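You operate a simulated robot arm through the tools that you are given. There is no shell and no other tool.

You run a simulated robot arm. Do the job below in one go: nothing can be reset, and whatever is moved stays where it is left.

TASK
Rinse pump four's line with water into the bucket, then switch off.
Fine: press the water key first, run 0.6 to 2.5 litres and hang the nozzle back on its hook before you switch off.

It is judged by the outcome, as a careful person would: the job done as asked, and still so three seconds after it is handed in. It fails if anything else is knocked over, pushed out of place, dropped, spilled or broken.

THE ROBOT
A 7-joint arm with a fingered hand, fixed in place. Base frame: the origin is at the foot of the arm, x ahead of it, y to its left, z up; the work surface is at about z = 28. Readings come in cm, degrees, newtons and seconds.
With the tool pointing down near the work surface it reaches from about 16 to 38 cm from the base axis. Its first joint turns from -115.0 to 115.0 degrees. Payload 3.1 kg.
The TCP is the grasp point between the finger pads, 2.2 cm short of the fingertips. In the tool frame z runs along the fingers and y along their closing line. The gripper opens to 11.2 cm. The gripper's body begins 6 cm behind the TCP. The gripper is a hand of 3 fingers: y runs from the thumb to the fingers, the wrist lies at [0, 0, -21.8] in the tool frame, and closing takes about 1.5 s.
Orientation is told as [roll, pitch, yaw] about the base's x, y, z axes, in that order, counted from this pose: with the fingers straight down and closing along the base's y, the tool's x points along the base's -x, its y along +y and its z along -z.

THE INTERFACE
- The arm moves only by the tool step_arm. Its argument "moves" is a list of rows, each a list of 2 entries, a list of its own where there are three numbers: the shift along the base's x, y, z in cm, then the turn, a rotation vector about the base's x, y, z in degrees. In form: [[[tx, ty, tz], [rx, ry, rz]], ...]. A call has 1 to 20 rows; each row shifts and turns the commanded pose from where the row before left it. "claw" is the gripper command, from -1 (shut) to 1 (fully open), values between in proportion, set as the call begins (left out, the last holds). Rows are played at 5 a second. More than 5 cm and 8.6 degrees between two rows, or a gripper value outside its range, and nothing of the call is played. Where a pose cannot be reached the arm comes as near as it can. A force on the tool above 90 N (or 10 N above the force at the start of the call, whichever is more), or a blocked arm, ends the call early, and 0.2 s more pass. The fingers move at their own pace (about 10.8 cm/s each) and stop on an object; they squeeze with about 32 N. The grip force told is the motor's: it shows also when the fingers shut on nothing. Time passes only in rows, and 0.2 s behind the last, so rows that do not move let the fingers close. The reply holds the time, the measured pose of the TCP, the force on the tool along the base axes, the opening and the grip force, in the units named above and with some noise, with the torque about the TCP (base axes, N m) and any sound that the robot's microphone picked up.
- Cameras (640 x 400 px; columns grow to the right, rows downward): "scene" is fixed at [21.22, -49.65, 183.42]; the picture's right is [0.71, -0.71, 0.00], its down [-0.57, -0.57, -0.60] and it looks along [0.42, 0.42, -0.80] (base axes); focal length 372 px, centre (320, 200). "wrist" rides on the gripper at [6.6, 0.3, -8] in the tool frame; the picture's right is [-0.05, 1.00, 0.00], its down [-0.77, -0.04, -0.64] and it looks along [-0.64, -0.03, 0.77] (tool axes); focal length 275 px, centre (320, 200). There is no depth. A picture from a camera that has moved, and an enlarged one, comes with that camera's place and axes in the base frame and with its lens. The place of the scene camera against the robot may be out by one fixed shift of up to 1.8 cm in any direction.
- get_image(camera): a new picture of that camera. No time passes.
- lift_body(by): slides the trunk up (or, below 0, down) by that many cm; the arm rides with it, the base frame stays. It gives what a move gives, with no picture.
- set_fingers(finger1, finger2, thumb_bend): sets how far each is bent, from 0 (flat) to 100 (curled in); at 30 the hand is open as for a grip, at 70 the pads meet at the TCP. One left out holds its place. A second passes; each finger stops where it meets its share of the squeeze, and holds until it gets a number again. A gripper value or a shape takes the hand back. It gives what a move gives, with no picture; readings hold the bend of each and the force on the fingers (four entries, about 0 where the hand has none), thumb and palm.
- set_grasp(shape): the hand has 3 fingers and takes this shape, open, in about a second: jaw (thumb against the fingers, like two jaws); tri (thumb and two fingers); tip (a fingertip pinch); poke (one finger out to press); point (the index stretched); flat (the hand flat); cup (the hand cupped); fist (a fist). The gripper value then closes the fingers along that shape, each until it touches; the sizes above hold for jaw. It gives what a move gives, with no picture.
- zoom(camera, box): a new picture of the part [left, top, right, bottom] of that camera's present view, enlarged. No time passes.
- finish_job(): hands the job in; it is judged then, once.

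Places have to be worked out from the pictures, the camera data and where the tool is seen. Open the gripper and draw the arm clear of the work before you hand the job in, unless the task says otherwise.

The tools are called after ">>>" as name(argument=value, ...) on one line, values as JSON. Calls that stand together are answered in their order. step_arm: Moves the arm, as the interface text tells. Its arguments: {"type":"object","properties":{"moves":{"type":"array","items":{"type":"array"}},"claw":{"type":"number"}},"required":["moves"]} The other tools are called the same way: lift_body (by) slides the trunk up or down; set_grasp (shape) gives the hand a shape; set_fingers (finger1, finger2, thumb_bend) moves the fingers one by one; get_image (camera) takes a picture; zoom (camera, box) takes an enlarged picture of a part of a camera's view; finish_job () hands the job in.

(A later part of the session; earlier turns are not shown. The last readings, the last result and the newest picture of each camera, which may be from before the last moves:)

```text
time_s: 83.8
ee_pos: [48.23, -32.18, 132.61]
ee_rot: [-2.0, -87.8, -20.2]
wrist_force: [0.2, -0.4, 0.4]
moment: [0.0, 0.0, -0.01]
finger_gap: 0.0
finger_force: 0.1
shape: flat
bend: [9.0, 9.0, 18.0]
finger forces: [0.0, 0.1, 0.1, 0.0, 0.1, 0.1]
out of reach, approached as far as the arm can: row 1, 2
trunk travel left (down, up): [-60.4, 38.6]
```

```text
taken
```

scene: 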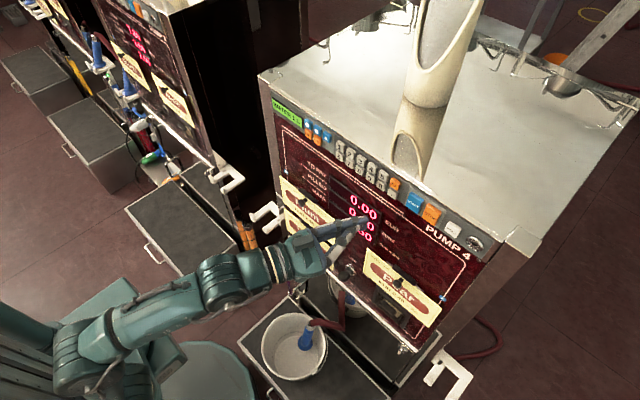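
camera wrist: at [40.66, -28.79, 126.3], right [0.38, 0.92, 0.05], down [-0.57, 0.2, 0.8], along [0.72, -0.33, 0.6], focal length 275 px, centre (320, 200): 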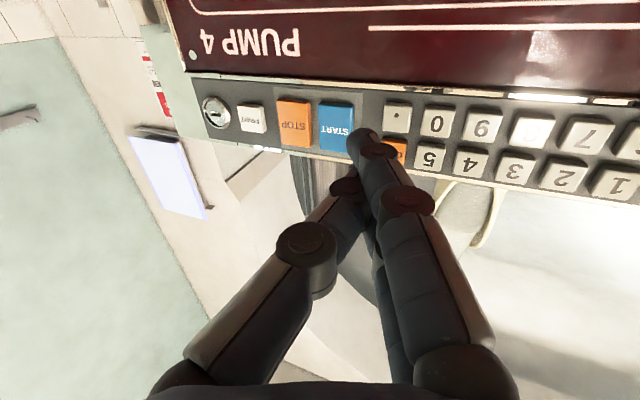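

The first two rows were beyond a limit, so the yaw is about -22° now; START re-measures at (59.4, -35.6, 134.3). I turn a bit more and move to about 4 cm in front of it.

>>> step_arm(moves=[[[0.9, -1, 0.6], [0, 0, -4.7]], [[0.9, -1, 0.6], [0, 0, -4.7]], [[1, -1, 0.6], [0, 0, 0]], [[0, 0, 0], [0, 0, 0]]])

>>> get_image(camera="wrist")

>>> zoom(camera="scene", box=[330, 160, 490, 260])

```text
time_s: 84.8
ee_pos: [50.89, -35.2, 134.4]
ee_rot: [-0.9, -87.8, -30.8]
wrist_force: [0.0, -0.1, 1.0]
moment: [-0.01, 0.02, 0.0]
finger_gap: 0.0
finger_force: 0.0
shape: flat
bend: [9.0, 9.0, 18.0]
finger forces: [0.1, 0.0, 0.0, 0.0, 0.0, 0.1]
trunk travel left (down, up): [-60.4, 38.6]
```

```text
taken
camera wrist: at [44.09, -30.59, 128.15], right [0.53, 0.85, 0.05], down [-0.53, 0.29, 0.8], along [0.66, -0.44, 0.6], focal length 275 px, centre (320, 200)
```

wrist: 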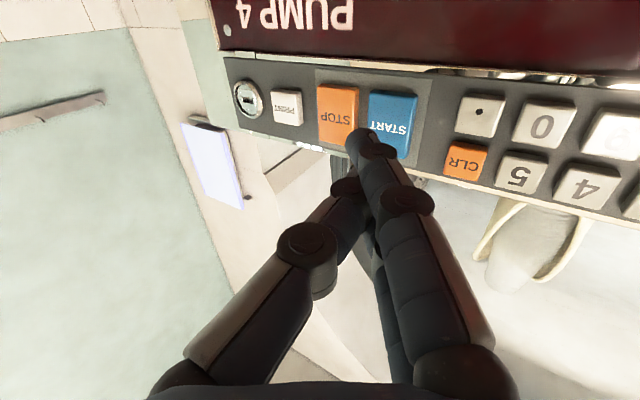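

```text
4.00 times, centred on (410, 210) of scene
camera zoom: at [21.22, -49.65, 183.42], right [0.71, -0.71, 0.0], down [-0.57, -0.57, -0.6], along [0.42, 0.42, -0.8], focal length 1488 px, centre (-40, 160)
```

zoom: 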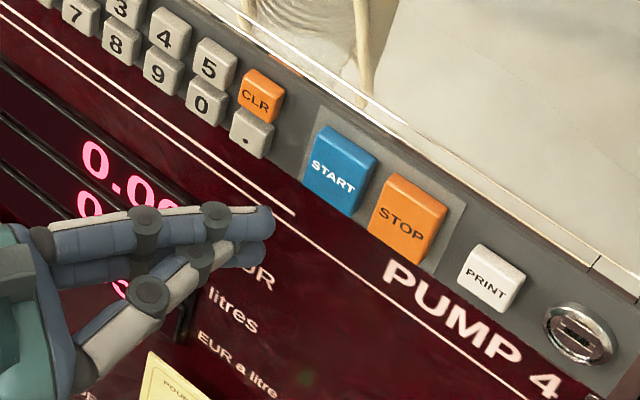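

Reach is fine here. The fingertip pair is at about (55.1, -35.6, 134.3), straight in front of START; I advance 3.4 cm and check.

>>> step_arm(moves=[[[1.2, 0, 0], [0, 0, 0]], [[1.2, 0, 0], [0, 0, 0]], [[1.0, 0, 0], [0, 0, 0]], [[0, 0, 0], [0, 0, 0]]])

>>> zoom(camera="scene", box=[350, 160, 446, 220])

>>> zoom(camera="wrist", box=[290, 80, 450, 180])

```text
time_s: 85.8
ee_pos: [54.44, -35.2, 134.3]
ee_rot: [-1.1, -87.7, -30.6]
wrist_force: [0.9, 0.8, -0.4]
moment: [-0.02, -0.03, -0.01]
finger_gap: 0.0
finger_force: 0.1
shape: flat
bend: [9.0, 9.0, 18.0]
finger forces: [0.1, 0.0, 0.0, 0.0, 0.0, 0.0]
trunk travel left (down, up): [-60.4, 38.6]
```

```text
6.67 times, centred on (398, 190) of scene
camera zoom: at [21.22, -49.65, 183.42], right [0.71, -0.71, 0.0], down [-0.57, -0.57, -0.6], along [0.42, 0.42, -0.8], focal length 2479 px, centre (-200, 267)
```

zoom: 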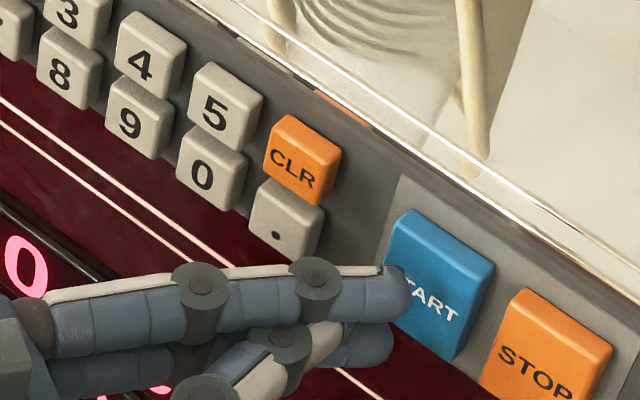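

```text
4.00 times, centred on (370, 130) of wrist
camera zoom: at [47.45, -30.63, 128.13], right [0.53, 0.85, 0.05], down [-0.53, 0.29, 0.8], along [0.66, -0.44, 0.6], focal length 1101 px, centre (120, 480)
```

zoom: 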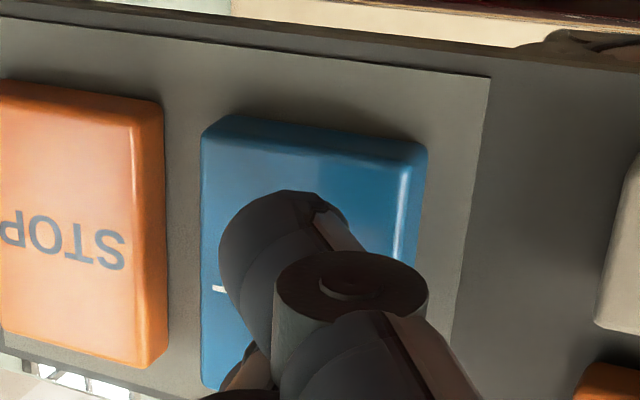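

The tips are squarely on START. I press in small steps until it clicks.

>>> step_arm(moves=[[[0.3, 0, 0], [0, 0, 0]], [[0.3, 0, 0], [0, 0, 0]], [[0.2, 0, 0], [0, 0, 0]], [[0, 0, 0], [0, 0, 0]]])

>>> get_image(camera="scene")

```text
time_s: 86.8
ee_pos: [55.26, -35.11, 134.31]
ee_rot: [-0.9, -87.8, -30.9]
wrist_force: [-1.2, 0.3, -0.5]
moment: [-0.02, 0.01, 0.01]
finger_gap: 0.0
finger_force: 0.1
shape: flat
bend: [10.0, 11.0, 18.0]
finger forces: [0.0, 0.1, 0.1, 0.0, 0.0, 0.1]
trunk travel left (down, up): [-60.4, 38.6]
heard: click
```

```text
taken
```

scene: 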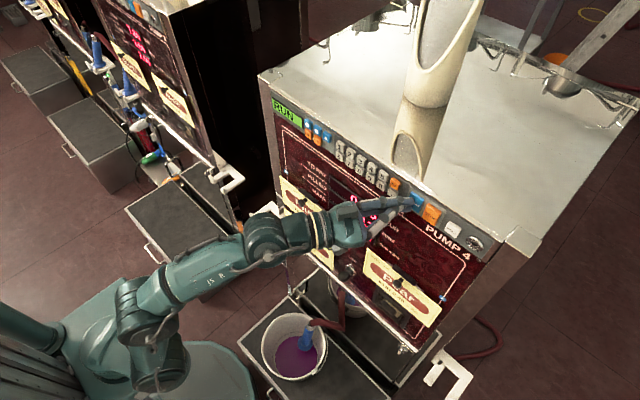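

Click and "RUN": liquid (the old plum juice first) is going into the bucket. I back the fingers off START a little and watch the run.

>>> step_arm(moves=[[[-1.5, 0, 0], [0, 0, 0]], [[-2, 0, 0], [0, 0, 0]], [[0, 0, 0], [0, 0, 0]], [[0, 0, 0], [0, 0, 0]]])

>>> zoom(camera="scene", box=[240, 80, 480, 380])

>>> zoom(camera="scene", box=[240, 290, 360, 390])

```text
time_s: 87.8
ee_pos: [51.59, -35.11, 134.28]
ee_rot: [-1.1, -87.7, -30.6]
wrist_force: [-0.4, -0.8, -0.1]
moment: [0.03, -0.01, 0.0]
finger_gap: 0.0
finger_force: 0.1
shape: flat
bend: [10.0, 10.0, 18.0]
finger forces: [0.0, 0.0, 0.0, 0.1, 0.0, 0.0]
trunk travel left (down, up): [-60.4, 38.6]
```

```text
1.33 times, centred on (360, 230) of scene
camera zoom: at [21.22, -49.65, 183.42], right [0.71, -0.71, 0.0], down [-0.57, -0.57, -0.6], along [0.42, 0.42, -0.8], focal length 496 px, centre (267, 160)
```

zoom: 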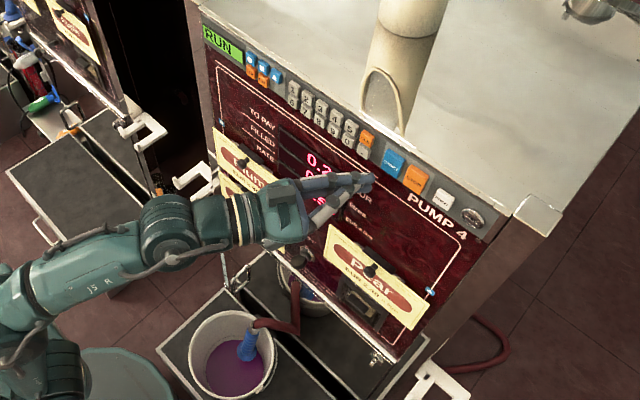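

```text
4.00 times, centred on (300, 340) of scene
camera zoom: at [21.22, -49.65, 183.42], right [0.71, -0.71, 0.0], down [-0.57, -0.57, -0.6], along [0.42, 0.42, -0.8], focal length 1488 px, centre (400, -360)
```

zoom: 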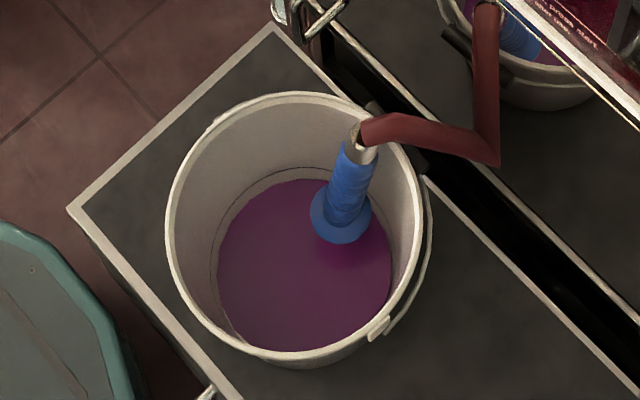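

It is running cleanly into the bucket; the nozzle stays put. I move the hand back further so I can read the display and let the run finish.

>>> step_arm(moves=[[[-3, 0, 0], [0, 0, 0]], [[-3, 0, 0], [0, 0, 0]], [[-3, 2, 0], [0, 0, 0]], [[0, 2, 0], [0, 0, 0]], [[0, 0, 0], [0, 0, 0]], [[0, 0, 0], [0, 0, 0]], [[0, 0, 0], [0, 0, 0]], [[0, 0, 0], [0, 0, 0]]])

>>> zoom(camera="scene", box=[256, 80, 416, 260])

>>> get_image(camera="wrist")

```text
time_s: 89.6
ee_pos: [42.58, -31.22, 134.22]
ee_rot: [-1.2, -87.7, -30.6]
wrist_force: [1.2, 0.3, -0.3]
moment: [0.0, -0.01, 0.0]
finger_gap: 0.01
finger_force: 0.0
shape: flat
bend: [10.0, 10.0, 18.0]
finger forces: [0.1, 0.0, 0.1, 0.0, 0.1, 0.1]
trunk travel left (down, up): [-60.4, 38.6]
```

```text
2.22 times, centred on (336, 170) of scene
camera zoom: at [21.22, -49.65, 183.42], right [0.71, -0.71, 0.0], down [-0.57, -0.57, -0.6], along [0.42, 0.42, -0.8], focal length 826 px, centre (284, 267)
```

zoom: 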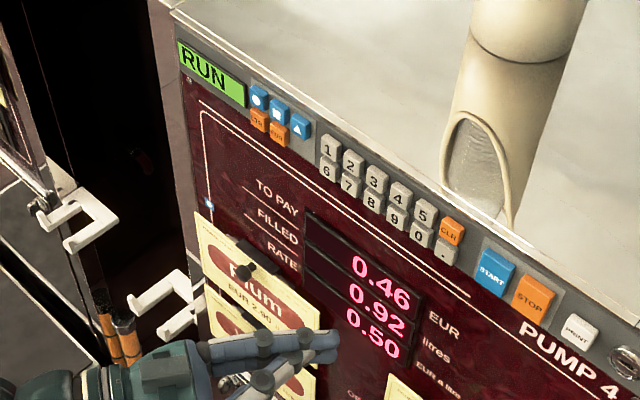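

```text
taken
camera wrist: at [35.79, -26.59, 128.06], right [0.53, 0.85, 0.05], down [-0.53, 0.29, 0.8], along [0.66, -0.44, 0.6], focal length 275 px, centre (320, 200)
```

wrist: 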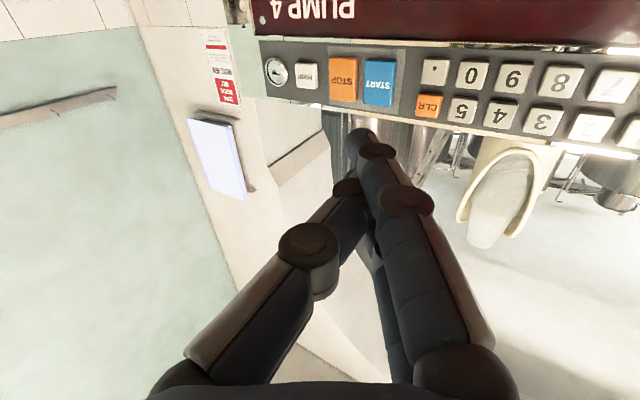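

0.92 litres so far. I unwind the yaw while it reaches 1.00 and check that it stops by itself.

>>> step_arm(moves=[[[0, 2, 0], [0, 0, 7.8]], [[0, 2, 0], [0, 0, 7.8]], [[0, 2, 0], [0, 0, 7.8]], [[0, 2, 0], [0, 0, 7.8]], [[0, 0, 0], [0, 0, 0]]])

>>> zoom(camera="scene", box=[256, 80, 416, 260])

>>> zoom(camera="scene", box=[240, 290, 360, 390])

```text
time_s: 90.8
ee_pos: [42.62, -23.07, 134.32]
ee_rot: [-1.3, -87.9, 0.8]
wrist_force: [-0.1, -0.3, -0.6]
moment: [0.0, 0.0, 0.0]
finger_gap: 0.01
finger_force: 0.0
shape: flat
bend: [10.0, 10.0, 18.0]
finger forces: [0.0, 0.0, 0.1, 0.1, 0.1, 0.0]
trunk travel left (down, up): [-60.4, 38.6]
```

```text
2.22 times, centred on (336, 170) of scene
camera zoom: at [21.22, -49.65, 183.42], right [0.71, -0.71, 0.0], down [-0.57, -0.57, -0.6], along [0.42, 0.42, -0.8], focal length 826 px, centre (284, 267)
```

zoom: 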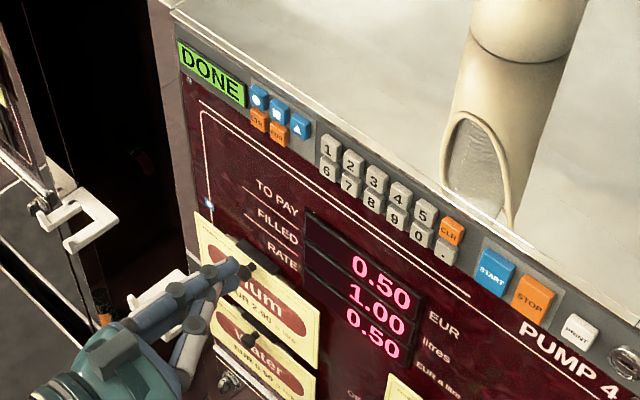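

```text
4.00 times, centred on (300, 340) of scene
camera zoom: at [21.22, -49.65, 183.42], right [0.71, -0.71, 0.0], down [-0.57, -0.57, -0.6], along [0.42, 0.42, -0.8], focal length 1488 px, centre (400, -360)
```

zoom: 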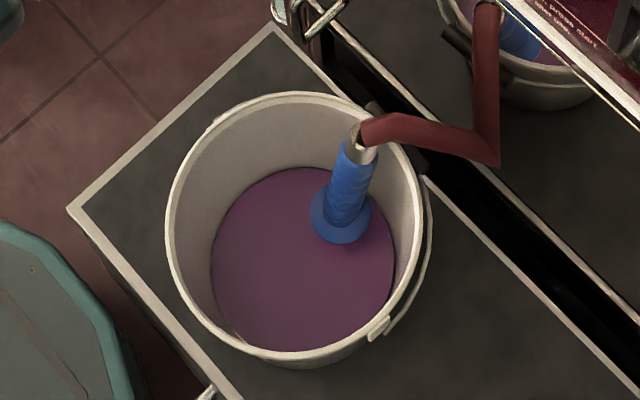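

DONE at 1.00 litres, with the liquid in the bucket and the nozzle still standing. Now I fetch the nozzle: jaw open, lower the trunk, and pitch the hand down to -44° above the bucket.

>>> set_grasp(shape="jaw")

>>> lift_body(by=-38)

>>> step_arm(moves=[[[0.6, 1, -1.5], [0, 7.3, 0]], [[0.6, 1, -1.5], [0, 7.3, 0]], [[0.6, 1, -1.5], [0, 7.3, 0]], [[0.6, 1, -1.5], [0, 7.3, 0]], [[0.6, 1, -1.5], [0, 7.3, 0]], [[0.6, 1.2, -1.5], [0, 7.3, 0]], [[0, 0, 0], [0, 0, 0]]], claw=0.2)

>>> get_image(camera="wrist")

>>> get_image(camera="scene")

```text
time_s: 91.7
ee_pos: [42.66, -23.09, 134.31]
ee_rot: [-1.2, -87.7, 0.7]
wrist_force: [0.1, -0.6, 0.5]
moment: [0.03, -0.01, -0.01]
finger_gap: 11.18
finger_force: 0.1
shape: jaw
bend: [30.0, 30.0, 30.0]
finger forces: [0.0, 0.1, 0.0, 0.0, 0.0, 0.0]
trunk travel left (down, up): [-60.4, 38.6]
```

```text
time_s: 95.3
ee_pos: [42.65, -23.17, 96.38]
ee_rot: [-1.2, -87.8, 0.6]
wrist_force: [-0.8, -0.7, -0.2]
moment: [-0.03, -0.04, -0.02]
finger_gap: 11.19
finger_force: 0.2
shape: jaw
bend: [30.0, 30.0, 30.0]
finger forces: [0.0, 0.0, 0.0, 0.0, 0.1, 0.0]
trunk travel left (down, up): [-22.4, 76.6]
```

```text
time_s: 97.0
ee_pos: [46.16, -16.94, 87.39]
ee_rot: [-0.5, -43.8, 0.1]
wrist_force: [-0.5, -0.1, 0.8]
moment: [0.0, -0.02, 0.03]
finger_gap: 6.74
finger_force: 0.0
shape: jaw
bend: [71.0, 71.0, 71.0]
finger forces: [0.0, 0.0, 0.0, 0.0, 0.0, 0.0]
trunk travel left (down, up): [-22.4, 76.6]
```

```text
taken
camera wrist: at [35.92, -16.6, 88.61], right [0.04, 1.0, 0.03], down [0.12, -0.03, 0.99], along [0.99, -0.04, -0.12], focal length 275 px, centre (320, 200)
```

wrist: 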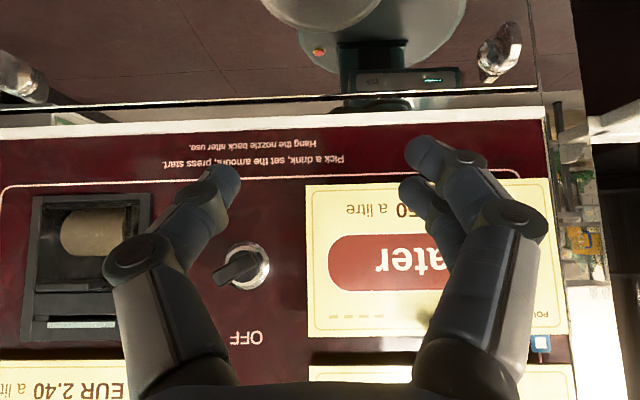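

```text
taken
```

scene: 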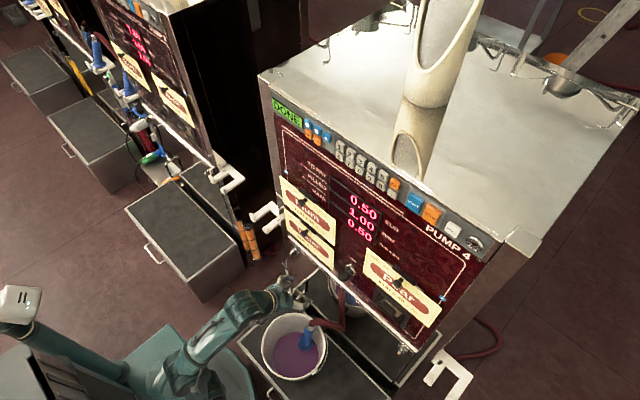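

From here I get a useful square view of the rotary switch for later; I zoom in on it.

>>> zoom(camera="wrist", box=[170, 220, 330, 360])

```text
2.86 times, centred on (250, 290) of wrist
camera zoom: at [35.92, -16.6, 88.61], right [0.04, 1.0, 0.03], down [0.12, -0.03, 0.99], along [0.99, -0.04, -0.12], focal length 786 px, centre (520, -57)
```

zoom: 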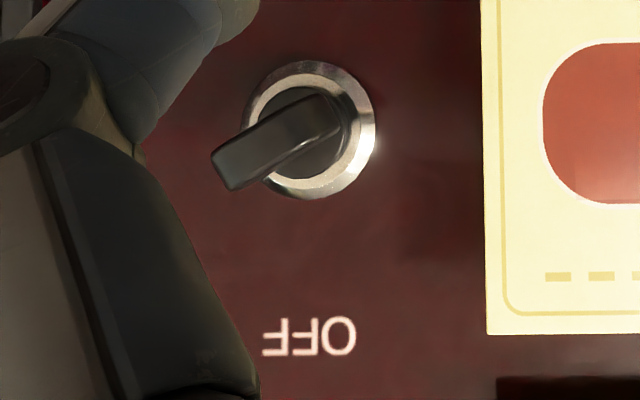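

The switch blade points toward ON, to be turned counter-clockwise to OFF later. Now I lower over the bucket and look for the nozzle.

>>> lift_body(by=-20)

>>> step_arm(moves=[[[0.9, 0.05, -2], [0, 0, 0]], [[0.9, 0, -2], [0, 0, 0]], [[0, 0, 0], [0, 0, 0]]])

>>> get_image(camera="wrist")

>>> zoom(camera="scene", box=[240, 270, 380, 390])

```text
time_s: 99.1
ee_pos: [46.13, -16.96, 67.2]
ee_rot: [-0.7, -43.9, 0.0]
wrist_force: [0.8, 1.5, 0.5]
moment: [0.05, -0.01, 0.02]
finger_gap: 6.76
finger_force: 0.0
shape: jaw
bend: [71.0, 71.0, 71.0]
finger forces: [0.1, 0.1, 0.0, 0.0, 0.0, 0.0]
trunk travel left (down, up): [-2.4, 96.6]
```

```text
time_s: 99.9
ee_pos: [48.11, -16.76, 63.3]
ee_rot: [-0.5, -44.0, 0.0]
wrist_force: [-0.2, 0.3, -0.6]
moment: [0.01, 0.02, 0.02]
finger_gap: 6.79
finger_force: 0.0
shape: jaw
bend: [71.0, 71.0, 71.0]
finger forces: [0.1, 0.0, 0.1, 0.0, 0.1, 0.0]
trunk travel left (down, up): [-2.4, 96.6]
```

```text
taken
camera wrist: at [37.73, -16.46, 64.61], right [0.04, 1.0, 0.03], down [0.11, -0.03, 0.99], along [0.99, -0.04, -0.11], focal length 275 px, centre (320, 200)
```

wrist: 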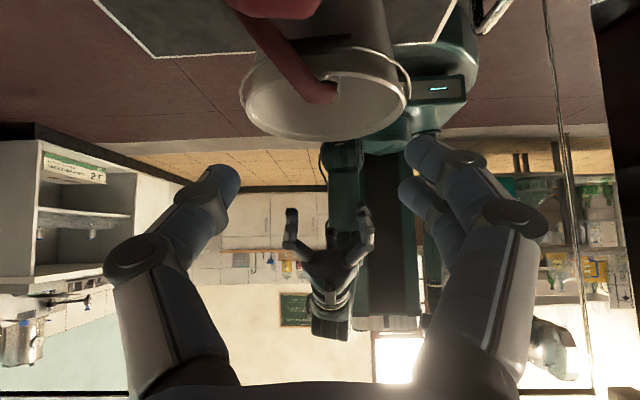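

```text
3.33 times, centred on (310, 330) of scene
camera zoom: at [21.22, -49.65, 183.42], right [0.71, -0.71, 0.0], down [-0.57, -0.57, -0.6], along [0.42, 0.42, -0.8], focal length 1240 px, centre (353, -233)
```

zoom: 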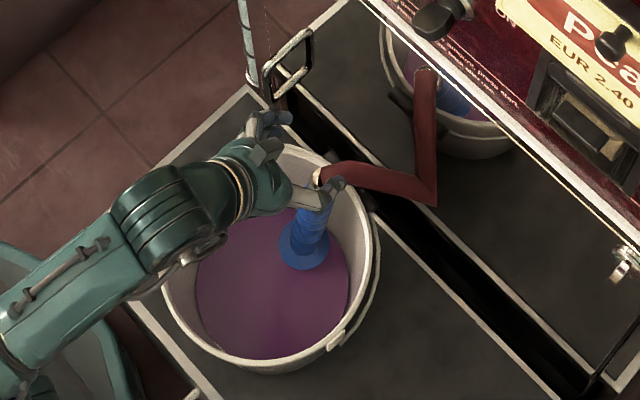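

The nozzle stands with flange near (47.0, -17.9, 37) and collar near (51, -16.3, 48.5), so the grip point is about (48.5, -17.2, 42). I narrow the fingers to 5.6 cm, shift slightly and come straight down from above.

>>> step_arm(moves=[[[0, -0.4, -2], [0, 0, 0]], [[0, 0, -3], [0, 0, 0]], [[0, 0, -3], [0, 0, 0]], [[0, 0, -3], [0, 0, 0]], [[0, 0, 0], [0, 0, 0]]], claw=0.0)

>>> get_image(camera="wrist")

>>> zoom(camera="scene", box=[240, 290, 360, 390])

```text
time_s: 101.1
ee_pos: [48.12, -17.29, 52.32]
ee_rot: [-0.5, -44.0, 0.0]
wrist_force: [-0.7, -0.2, -0.8]
moment: [-0.02, 0.0, 0.02]
finger_gap: 5.64
finger_force: 0.0
shape: jaw
bend: [72.0, 72.0, 70.0]
finger forces: [0.0, 0.0, 0.0, 0.0, 0.0, 0.1]
trunk travel left (down, up): [-2.4, 96.6]
```

```text
taken
camera wrist: at [37.71, -16.9, 53.62], right [0.04, 1.0, 0.03], down [0.11, -0.03, 0.99], along [0.99, -0.04, -0.11], focal length 275 px, centre (320, 200)
```

wrist: 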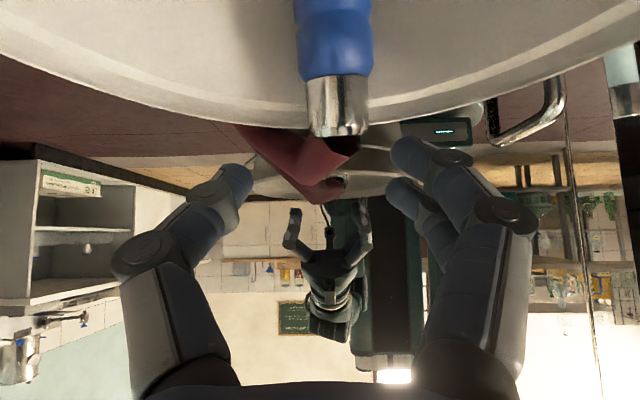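

```text
4.00 times, centred on (300, 340) of scene
camera zoom: at [21.22, -49.65, 183.42], right [0.71, -0.71, 0.0], down [-0.57, -0.57, -0.6], along [0.42, 0.42, -0.8], focal length 1488 px, centre (400, -360)
```

zoom: 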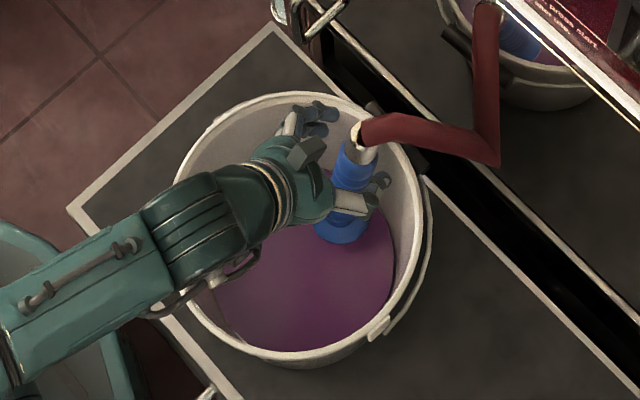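

The collar is at y≈-16.6 and the handle about y≈-17.0 lower down; I shift 0.25 cm left and descend further with the handle passing between thumb and fingers.

>>> step_arm(moves=[[[0, 0.3, -2], [0, 0, 0]], [[0, 0, -2], [0, 0, 0]], [[0, 0, -2], [0, 0, 0]], [[0, 0, 0], [0, 0, 0]]])

>>> get_image(camera="wrist")

>>> zoom(camera="scene", box=[240, 290, 360, 390])

```text
time_s: 102.1
ee_pos: [48.09, -17.07, 46.25]
ee_rot: [-0.5, -43.9, 0.0]
wrist_force: [0.1, 1.2, -0.7]
moment: [0.01, -0.03, 0.0]
finger_gap: 5.67
finger_force: 0.1
shape: jaw
bend: [72.0, 72.0, 70.0]
finger forces: [0.0, 0.0, 0.0, 0.0, 0.1, 0.0]
trunk travel left (down, up): [-2.4, 96.6]
```

```text
taken
camera wrist: at [37.74, -16.6, 47.59], right [0.04, 1.0, 0.03], down [0.11, -0.03, 0.99], along [0.99, -0.04, -0.11], focal length 275 px, centre (320, 200)
```

wrist: 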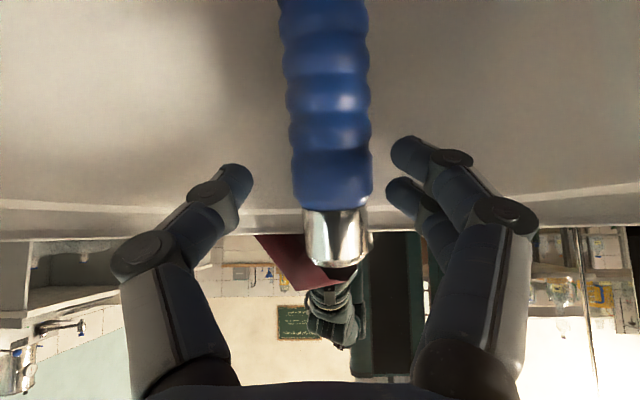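

```text
4.00 times, centred on (300, 340) of scene
camera zoom: at [21.22, -49.65, 183.42], right [0.71, -0.71, 0.0], down [-0.57, -0.57, -0.6], along [0.42, 0.42, -0.8], focal length 1488 px, centre (400, -360)
```

zoom: 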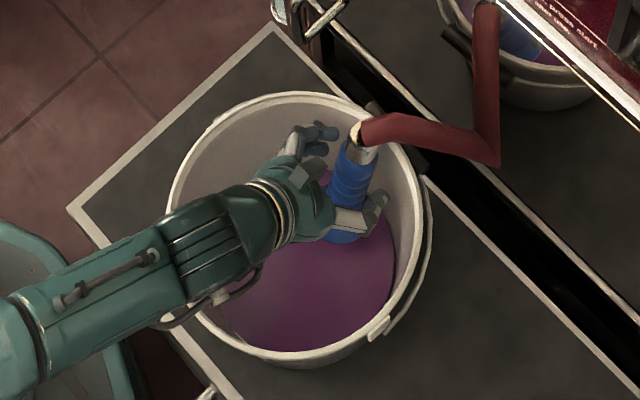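

The handle is coming in between the fingers, nearly centred. I descend the last 4 cm.

>>> step_arm(moves=[[[0, 0.1, -1.5], [0, 0, 0]], [[0, 0, -1.5], [0, 0, 0]], [[0.2, 0, -0.9], [0, 0, 0]], [[0, 0, 0], [0, 0, 0]]])

>>> get_image(camera="wrist")

>>> zoom(camera="scene", box=[240, 290, 360, 390])

```text
time_s: 103.1
ee_pos: [48.3, -16.85, 42.4]
ee_rot: [-0.5, -44.0, 0.0]
wrist_force: [0.1, 0.0, -1.3]
moment: [-0.04, 0.04, -0.02]
finger_gap: 5.67
finger_force: 0.0
shape: jaw
bend: [72.0, 72.0, 70.0]
finger forces: [0.1, 0.0, 0.0, 0.1, 0.0, 0.0]
trunk travel left (down, up): [-2.4, 96.6]
```

```text
taken
camera wrist: at [37.96, -16.53, 43.7], right [0.04, 1.0, 0.03], down [0.11, -0.03, 0.99], along [0.99, -0.04, -0.11], focal length 275 px, centre (320, 200)
```

wrist: 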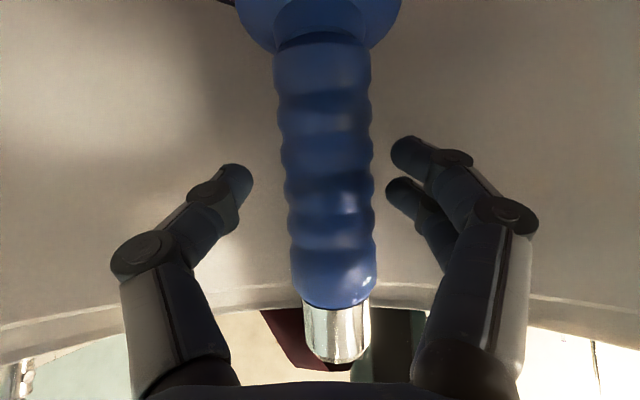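

```text
4.00 times, centred on (300, 340) of scene
camera zoom: at [21.22, -49.65, 183.42], right [0.71, -0.71, 0.0], down [-0.57, -0.57, -0.6], along [0.42, 0.42, -0.8], focal length 1488 px, centre (400, -360)
```

zoom: 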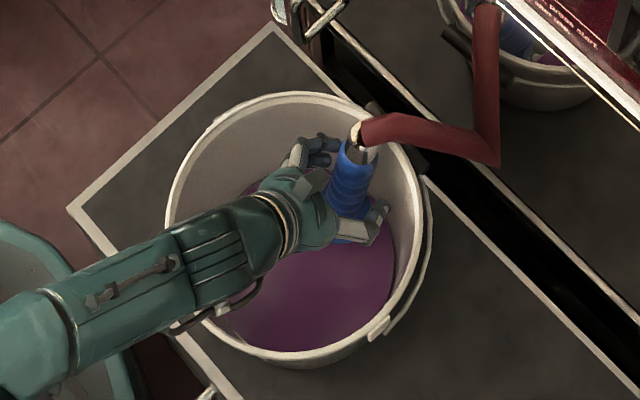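

The handle is in place. To grip it with the same angle as when it hung, I rotate the hand about 12° back toward -56° around the TCP and centre it 0.35 cm to the left.

>>> step_arm(moves=[[[0, 0.2, 0], [0, -4, 0]], [[0, 0.15, 0], [0, -4, 0]], [[0, 0, 0], [0, -4, 0]], [[0, 0, 0], [0, 0, 0]]])

>>> get_image(camera="wrist")

>>> zoom(camera="scene", box=[240, 290, 360, 390])

```text
time_s: 104.1
ee_pos: [48.76, -16.83, 43.34]
ee_rot: [-0.3, -52.5, -0.1]
wrist_force: [-0.2, -0.1, 0.3]
moment: [-0.01, 0.01, -0.02]
finger_gap: 5.65
finger_force: 0.0
shape: jaw
bend: [72.0, 72.0, 70.0]
finger forces: [0.0, 0.1, 0.0, 0.0, 0.0, 0.1]
out of reach, approached as far as the arm can: row 2, 3
trunk travel left (down, up): [-2.4, 96.6]
```

```text
taken
camera wrist: at [38.24, -16.62, 43.08], right [0.03, 1.0, 0.03], down [-0.04, -0.03, 1.0], along [1.0, -0.03, 0.03], focal length 275 px, centre (320, 200)
```

wrist: 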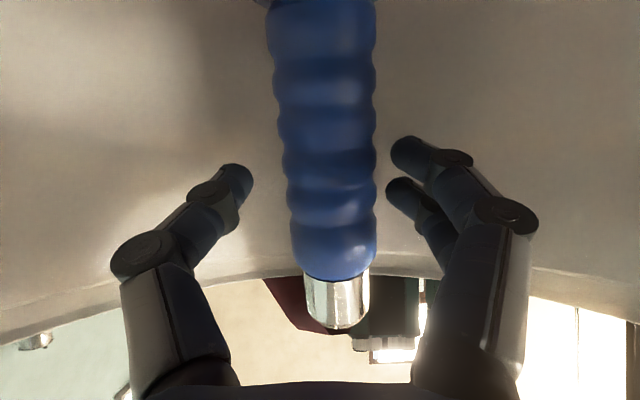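

```text
4.00 times, centred on (300, 340) of scene
camera zoom: at [21.22, -49.65, 183.42], right [0.71, -0.71, 0.0], down [-0.57, -0.57, -0.6], along [0.42, 0.42, -0.8], focal length 1488 px, centre (400, -360)
```

zoom: 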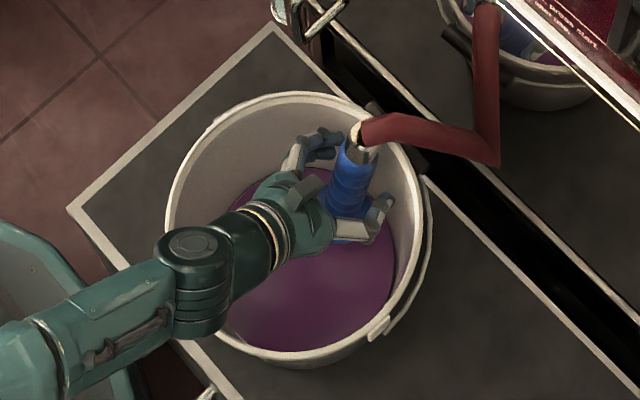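

The wrist reached its low limit at pitch -52.5, which is close enough: the view now matches the original grip. I lower 0.7 cm with the trunk, centre slightly, and close.

>>> lift_body(by=-0.7)

>>> step_arm(moves=[[[0, 0.3, 0], [0, 0, 0]], [[0, 0, 0], [0, 0, 0]]])

>>> step_arm(moves=[[[0, 0, 0], [0, 0, 0]], [[0, 0, 0], [0, 0, 0]], [[0, 0, 0], [0, 0, 0]], [[0, 0, 0], [0, 0, 0]], [[0, 0, 0], [0, 0, 0]], [[0, 0, 0], [0, 0, 0]], [[0, 0, 0], [0, 0, 0]]], claw=-1)

>>> get_image(camera="wrist")

>>> zoom(camera="scene", box=[240, 290, 360, 390])

```text
time_s: 104.7
ee_pos: [48.54, -16.91, 42.65]
ee_rot: [-0.3, -52.5, 0.0]
wrist_force: [-1.2, -0.1, -0.2]
moment: [-0.02, 0.01, 0.06]
finger_gap: 5.63
finger_force: 0.1
shape: jaw
bend: [72.0, 73.0, 70.0]
finger forces: [0.0, 0.9, 0.1, 0.0, 0.0, 0.0]
trunk travel left (down, up): [-1.7, 97.3]
```

```text
time_s: 105.3
ee_pos: [48.49, -16.67, 42.72]
ee_rot: [-0.2, -52.5, 0.0]
wrist_force: [-1.4, -0.6, 0.4]
moment: [0.01, 0.02, 0.06]
finger_gap: 5.56
finger_force: 0.2
shape: jaw
bend: [72.0, 73.0, 70.0]
finger forces: [0.1, 2.0, 0.0, 0.0, 0.0, 0.0]
trunk travel left (down, up): [-1.7, 97.3]
```

```text
time_s: 106.9
ee_pos: [48.66, -16.5, 42.69]
ee_rot: [-0.4, -52.4, 0.0]
wrist_force: [-0.5, -0.7, 0.0]
moment: [-0.03, 0.1, 0.03]
finger_gap: 2.77
finger_force: 32.3
shape: jaw
bend: [73.0, 75.0, 71.0]
finger forces: [16.8, 11.0, 0.1, 0.1, 27.8, 0.0]
trunk travel left (down, up): [-1.7, 97.3]
```

```text
taken
camera wrist: at [38.23, -16.31, 42.38], right [0.03, 1.0, 0.03], down [-0.03, -0.03, 1.0], along [1.0, -0.03, 0.03], focal length 275 px, centre (320, 200)
```

wrist: 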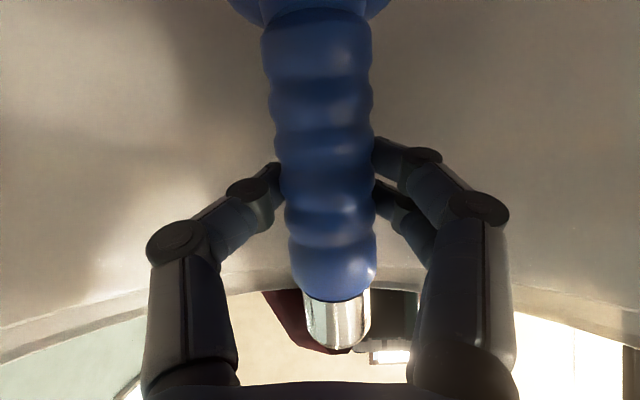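

```text
4.00 times, centred on (300, 340) of scene
camera zoom: at [21.22, -49.65, 183.42], right [0.71, -0.71, 0.0], down [-0.57, -0.57, -0.6], along [0.42, 0.42, -0.8], focal length 1488 px, centre (400, -360)
```

zoom: 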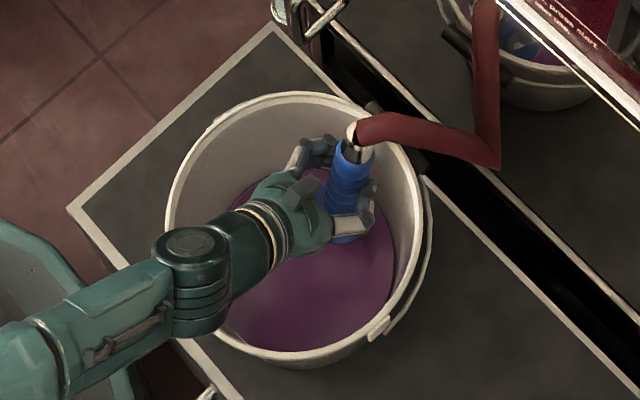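

Gripped (2.8 cm, 32 N). I lift straight up 10 cm so the spout is still inside the bucket, and pause for drips.

>>> lift_body(by=10)

>>> step_arm(moves=[[[0, 0, 0], [0, 0, 0]], [[0, 0, 0], [0, 0, 0]], [[0, 0, 0], [0, 0, 0]], [[0, 0, 0], [0, 0, 0]], [[0, 0, 0], [0, 0, 0]], [[0, 0, 0], [0, 0, 0]], [[0, 0, 0], [0, 0, 0]], [[0, 0, 0], [0, 0, 0]], [[0, 0, 0], [0, 0, 0]], [[0, 0, 0], [0, 0, 0]]])

>>> get_image(camera="wrist")

>>> zoom(camera="scene", box=[240, 270, 380, 390])

```text
time_s: 108.2
ee_pos: [48.63, -16.59, 52.64]
ee_rot: [-0.3, -52.3, 0.0]
wrist_force: [-0.6, 0.1, -2.7]
moment: [0.03, 0.01, 0.01]
finger_gap: 2.7
finger_force: 32.0
shape: jaw
bend: [73.0, 75.0, 71.0]
finger forces: [17.3, 10.3, 0.0, 0.1, 27.6, 0.0]
trunk travel left (down, up): [-11.7, 87.3]
```

```text
time_s: 110.4
ee_pos: [48.72, -16.62, 52.54]
ee_rot: [-0.3, -52.4, 0.0]
wrist_force: [0.6, -0.1, -3.0]
moment: [0.02, -0.01, -0.02]
finger_gap: 2.7
finger_force: 32.2
shape: jaw
bend: [73.0, 75.0, 71.0]
finger forces: [17.3, 10.3, 0.1, 0.0, 27.7, 0.0]
trunk travel left (down, up): [-11.7, 87.3]
```

```text
taken
camera wrist: at [38.23, -16.32, 52.37], right [0.03, 1.0, 0.03], down [-0.03, -0.03, 1.0], along [1.0, -0.03, 0.03], focal length 275 px, centre (320, 200)
```

wrist: 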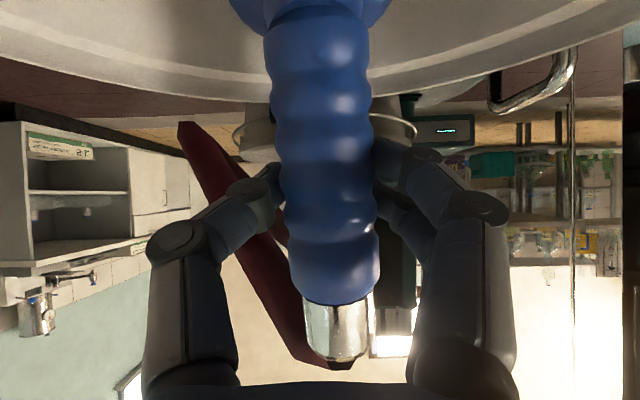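

```text
3.33 times, centred on (310, 330) of scene
camera zoom: at [21.22, -49.65, 183.42], right [0.71, -0.71, 0.0], down [-0.57, -0.57, -0.6], along [0.42, 0.42, -0.8], focal length 1240 px, centre (353, -233)
```

zoom: 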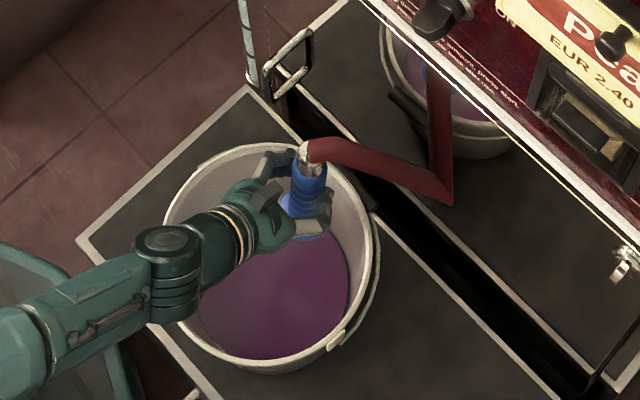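

No dripping, weight as before (about 2.8 N). I lift clear of the rim, pull back a little, then raise further.

>>> lift_body(by=14)

>>> step_arm(moves=[[[-2, 0, 0], [0, 0, 0]], [[-2.5, 0, 0], [0, 0, 0]], [[0, 0, 0], [0, 0, 0]]])

>>> lift_body(by=14)

>>> get_image(camera="scene")

>>> get_image(camera="wrist")

```text
time_s: 112.1
ee_pos: [48.69, -16.59, 66.64]
ee_rot: [-0.3, -52.4, 0.0]
wrist_force: [0.2, -0.7, -3.2]
moment: [0.02, -0.03, 0.02]
finger_gap: 2.69
finger_force: 31.5
shape: jaw
bend: [73.0, 75.0, 71.0]
finger forces: [17.4, 10.3, 0.0, 0.0, 27.6, 0.1]
trunk travel left (down, up): [-25.7, 73.3]
```

```text
time_s: 112.9
ee_pos: [44.14, -16.64, 66.64]
ee_rot: [-0.2, -52.3, 0.1]
wrist_force: [-0.5, -0.4, -2.3]
moment: [0.01, -0.01, 0.01]
finger_gap: 2.7
finger_force: 32.1
shape: jaw
bend: [73.0, 75.0, 71.0]
finger forces: [17.4, 10.0, 0.0, 0.1, 27.5, 0.0]
trunk travel left (down, up): [-25.7, 73.3]
```

```text
time_s: 114.5
ee_pos: [44.03, -16.65, 80.57]
ee_rot: [-0.3, -52.2, -0.1]
wrist_force: [-0.2, 0.9, -2.7]
moment: [0.04, -0.03, 0.01]
finger_gap: 2.68
finger_force: 32.0
shape: jaw
bend: [73.0, 75.0, 71.0]
finger forces: [17.4, 10.0, 0.0, 0.0, 27.5, 0.0]
trunk travel left (down, up): [-39.7, 59.3]
```

```text
taken
```

scene: 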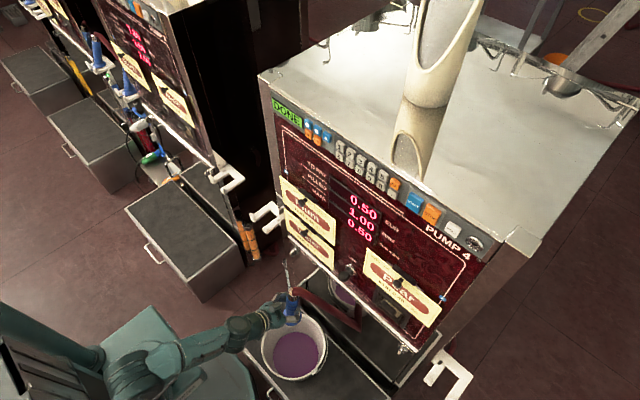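

```text
taken
camera wrist: at [33.74, -16.32, 80.45], right [0.03, 1.0, 0.03], down [-0.03, -0.03, 1.0], along [1.0, -0.03, 0.03], focal length 275 px, centre (320, 200)
```

wrist: 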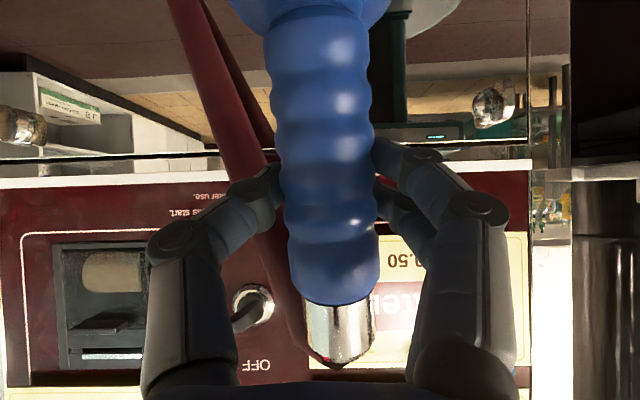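

Now I carry the nozzle left to face the fork, raising the arm and pitching toward -64° on the way.

>>> step_arm(moves=[[[0, 4.775, 2], [0, -2, 0]], [[0, 4.775, 2], [0, -2, 0]], [[0, 4.775, 2], [0, -2, 0]], [[0, 4.775, 2], [0, -2, 0]], [[0, 4.775, 2], [0, -2, 0]], [[0, 4.775, 2], [0, -2, 0]], [[0, 0, 0], [0, 0, 0]], [[0, 0, 0], [0, 0, 0]]])

>>> get_image(camera="wrist")

>>> zoom(camera="scene", box=[200, 160, 340, 260])

```text
refused: row 1 steps farther than a row can; nothing moved
```

```text
taken
camera wrist: at [33.74, -16.32, 80.45], right [0.03, 1.0, 0.03], down [-0.03, -0.03, 1.0], along [1.0, -0.03, 0.03], focal length 275 px, centre (320, 200)
```

wrist: 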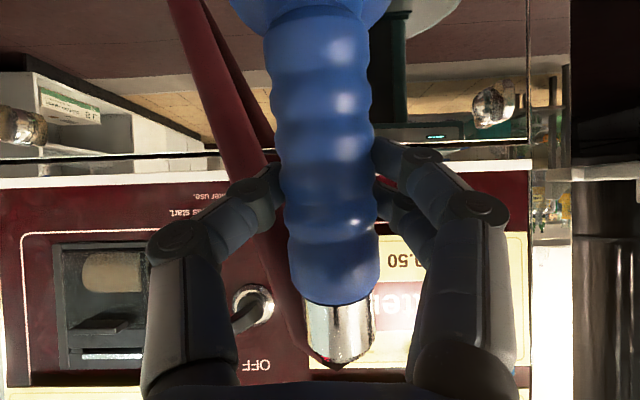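

```text
4.00 times, centred on (270, 210) of scene
camera zoom: at [21.22, -49.65, 183.42], right [0.71, -0.71, 0.0], down [-0.57, -0.57, -0.6], along [0.42, 0.42, -0.8], focal length 1488 px, centre (520, 160)
```

zoom: 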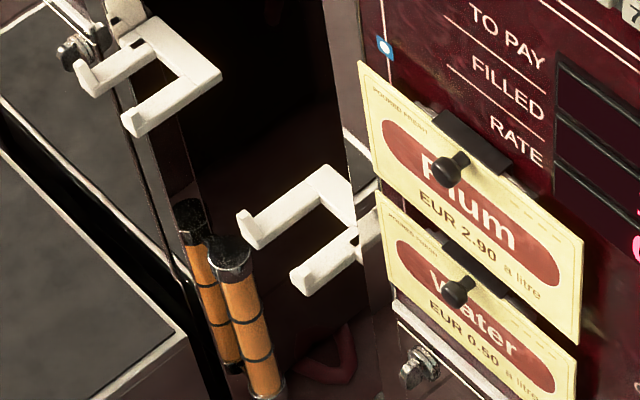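

The step was slightly too long and nothing moved; the picture gives a good view of the empty fork. I repeat with shorter rows.

>>> step_arm(moves=[[[0, 3.6, 1.5], [0, -1.5, 0]], [[0, 3.6, 1.5], [0, -1.5, 0]], [[0, 3.6, 1.5], [0, -1.5, 0]], [[0, 3.6, 1.5], [0, -1.5, 0]], [[0, 3.6, 1.5], [0, -1.5, 0]], [[0, 3.6, 1.5], [0, -1.5, 0]], [[0, 3.6, 1.5], [0, -1.5, 0]], [[0, 3.45, 1.5], [0, -1.5, 0]], [[0, 0, 0], [0, 0, 0]], [[0, 0, 0], [0, 0, 0]]])

>>> get_image(camera="wrist")

>>> zoom(camera="scene", box=[180, 160, 320, 260])

```text
time_s: 116.8
ee_pos: [44.42, 12.98, 91.73]
ee_rot: [-0.2, -64.2, 0.0]
wrist_force: [-0.7, 0.2, -2.0]
moment: [0.03, 0.05, 0.03]
finger_gap: 2.6
finger_force: 32.1
shape: jaw
bend: [72.0, 75.0, 71.0]
finger forces: [17.7, 9.5, 0.0, 0.0, 27.1, 0.0]
out of reach, approached as far as the arm can: row 2, 3
trunk travel left (down, up): [-39.7, 59.3]
```

```text
taken
camera wrist: at [34.35, 13.36, 89.32], right [0.03, 1.0, 0.04], down [-0.24, -0.03, 0.97], along [0.97, -0.03, 0.24], focal length 275 px, centre (320, 200)
```

wrist: 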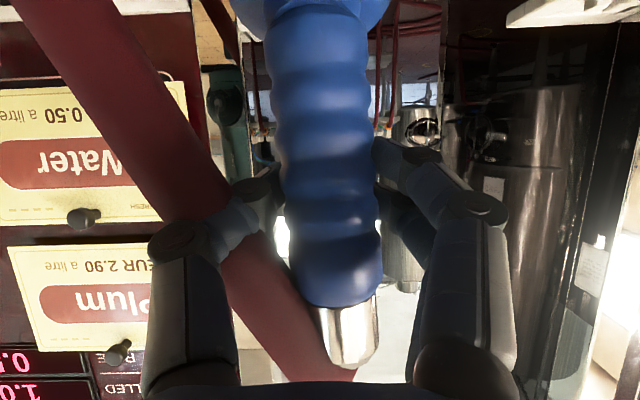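

```text
4.00 times, centred on (250, 210) of scene
camera zoom: at [21.22, -49.65, 183.42], right [0.71, -0.71, 0.0], down [-0.57, -0.57, -0.6], along [0.42, 0.42, -0.8], focal length 1488 px, centre (600, 160)
```

zoom: 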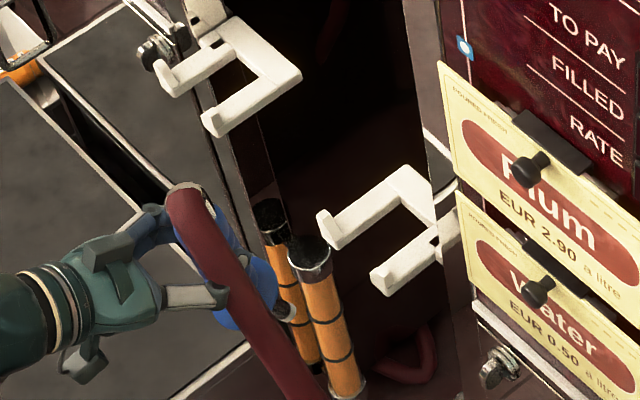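

The nozzle kept its angle to the hand, so its spout now tilts forward about 16°. I pitch the hand back to about -48° so the spout hangs vertical, correct a small 2.5° sideways lean, and set y to 12.

>>> step_arm(moves=[[[0, -0.45, 0], [1.2, 8, 0]], [[0, -0.45, 0], [1.2, 8, 0]], [[0, 0, 0], [0, 0, 0]], [[0, 0, 0], [0, 0, 0]]])

>>> get_image(camera="wrist")

>>> zoom(camera="scene", box=[180, 160, 320, 260])

```text
time_s: 117.8
ee_pos: [42.05, 12.54, 89.74]
ee_rot: [2.1, -56.3, -2.1]
wrist_force: [-0.1, -0.6, -4.0]
moment: [-0.01, 0.05, 0.04]
finger_gap: 2.56
finger_force: 32.2
shape: jaw
bend: [72.0, 75.0, 71.0]
finger forces: [17.8, 10.2, 0.1, 0.0, 27.1, 0.0]
out of reach, approached as far as the arm can: row 1, 2
trunk travel left (down, up): [-39.7, 59.3]
```

```text
taken
camera wrist: at [31.69, 12.85, 88.77], right [0.03, 1.0, 0.06], down [-0.1, -0.05, 0.99], along [0.99, -0.04, 0.1], focal length 275 px, centre (320, 200)
```

wrist: 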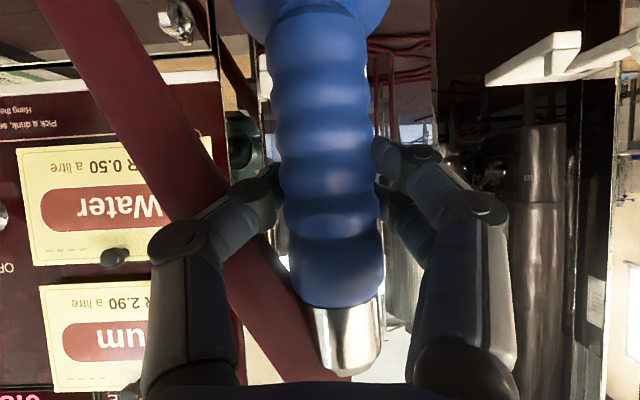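

```text
4.00 times, centred on (250, 210) of scene
camera zoom: at [21.22, -49.65, 183.42], right [0.71, -0.71, 0.0], down [-0.57, -0.57, -0.6], along [0.42, 0.42, -0.8], focal length 1488 px, centre (600, 160)
```

zoom: 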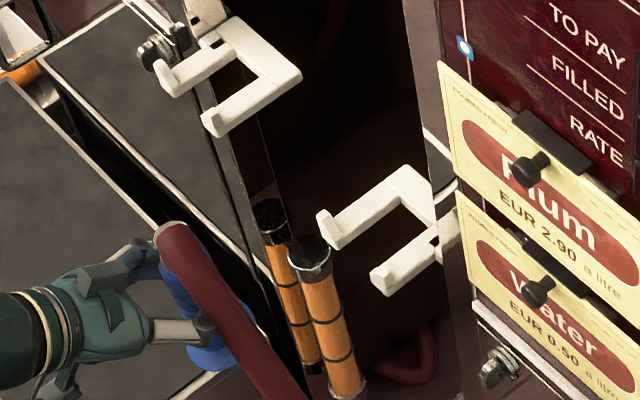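

The arm could not make that turn at this short radius and slid to (42.0, 12.5, 89.7), pitch -56. I move forward a few cm, still well short of the fork, and try the rest of the pitch there.

>>> step_arm(moves=[[[2, -0.2, 1], [0, 0, 0]], [[2, -0.2, 1], [0, 2, 0]], [[2, 0, 0.5], [0, 3, 0]], [[0, 0, 0], [0, 3, 0]], [[0, 0, 0], [0, 0, 0]]])

>>> get_image(camera="wrist")

>>> zoom(camera="scene", box=[200, 160, 340, 260])

```text
time_s: 119.0
ee_pos: [42.07, 12.6, 89.74]
ee_rot: [2.0, -56.4, -2.2]
wrist_force: [0.4, 0.8, -2.6]
moment: [0.01, 0.02, 0.01]
finger_gap: 2.6
finger_force: 32.0
shape: jaw
bend: [72.0, 75.0, 71.0]
finger forces: [18.0, 10.1, 0.0, 0.0, 27.2, 0.0]
out of reach, approached as far as the arm can: row 1, 2, 3, 4
trunk travel left (down, up): [-39.7, 59.3]
```

```text
taken
camera wrist: at [31.69, 12.84, 88.78], right [0.03, 1.0, 0.06], down [-0.1, -0.05, 0.99], along [0.99, -0.04, 0.1], focal length 275 px, centre (320, 200)
```

wrist: 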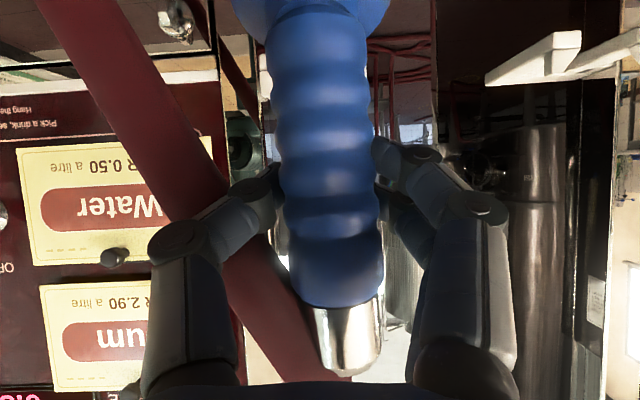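

```text
4.00 times, centred on (270, 210) of scene
camera zoom: at [21.22, -49.65, 183.42], right [0.71, -0.71, 0.0], down [-0.57, -0.57, -0.6], along [0.42, 0.42, -0.8], focal length 1488 px, centre (520, 160)
```

zoom: 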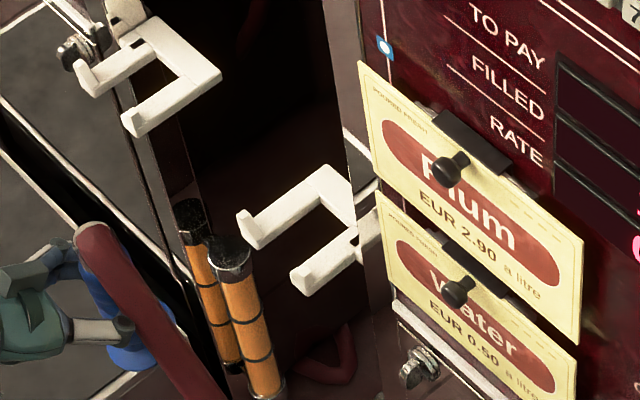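

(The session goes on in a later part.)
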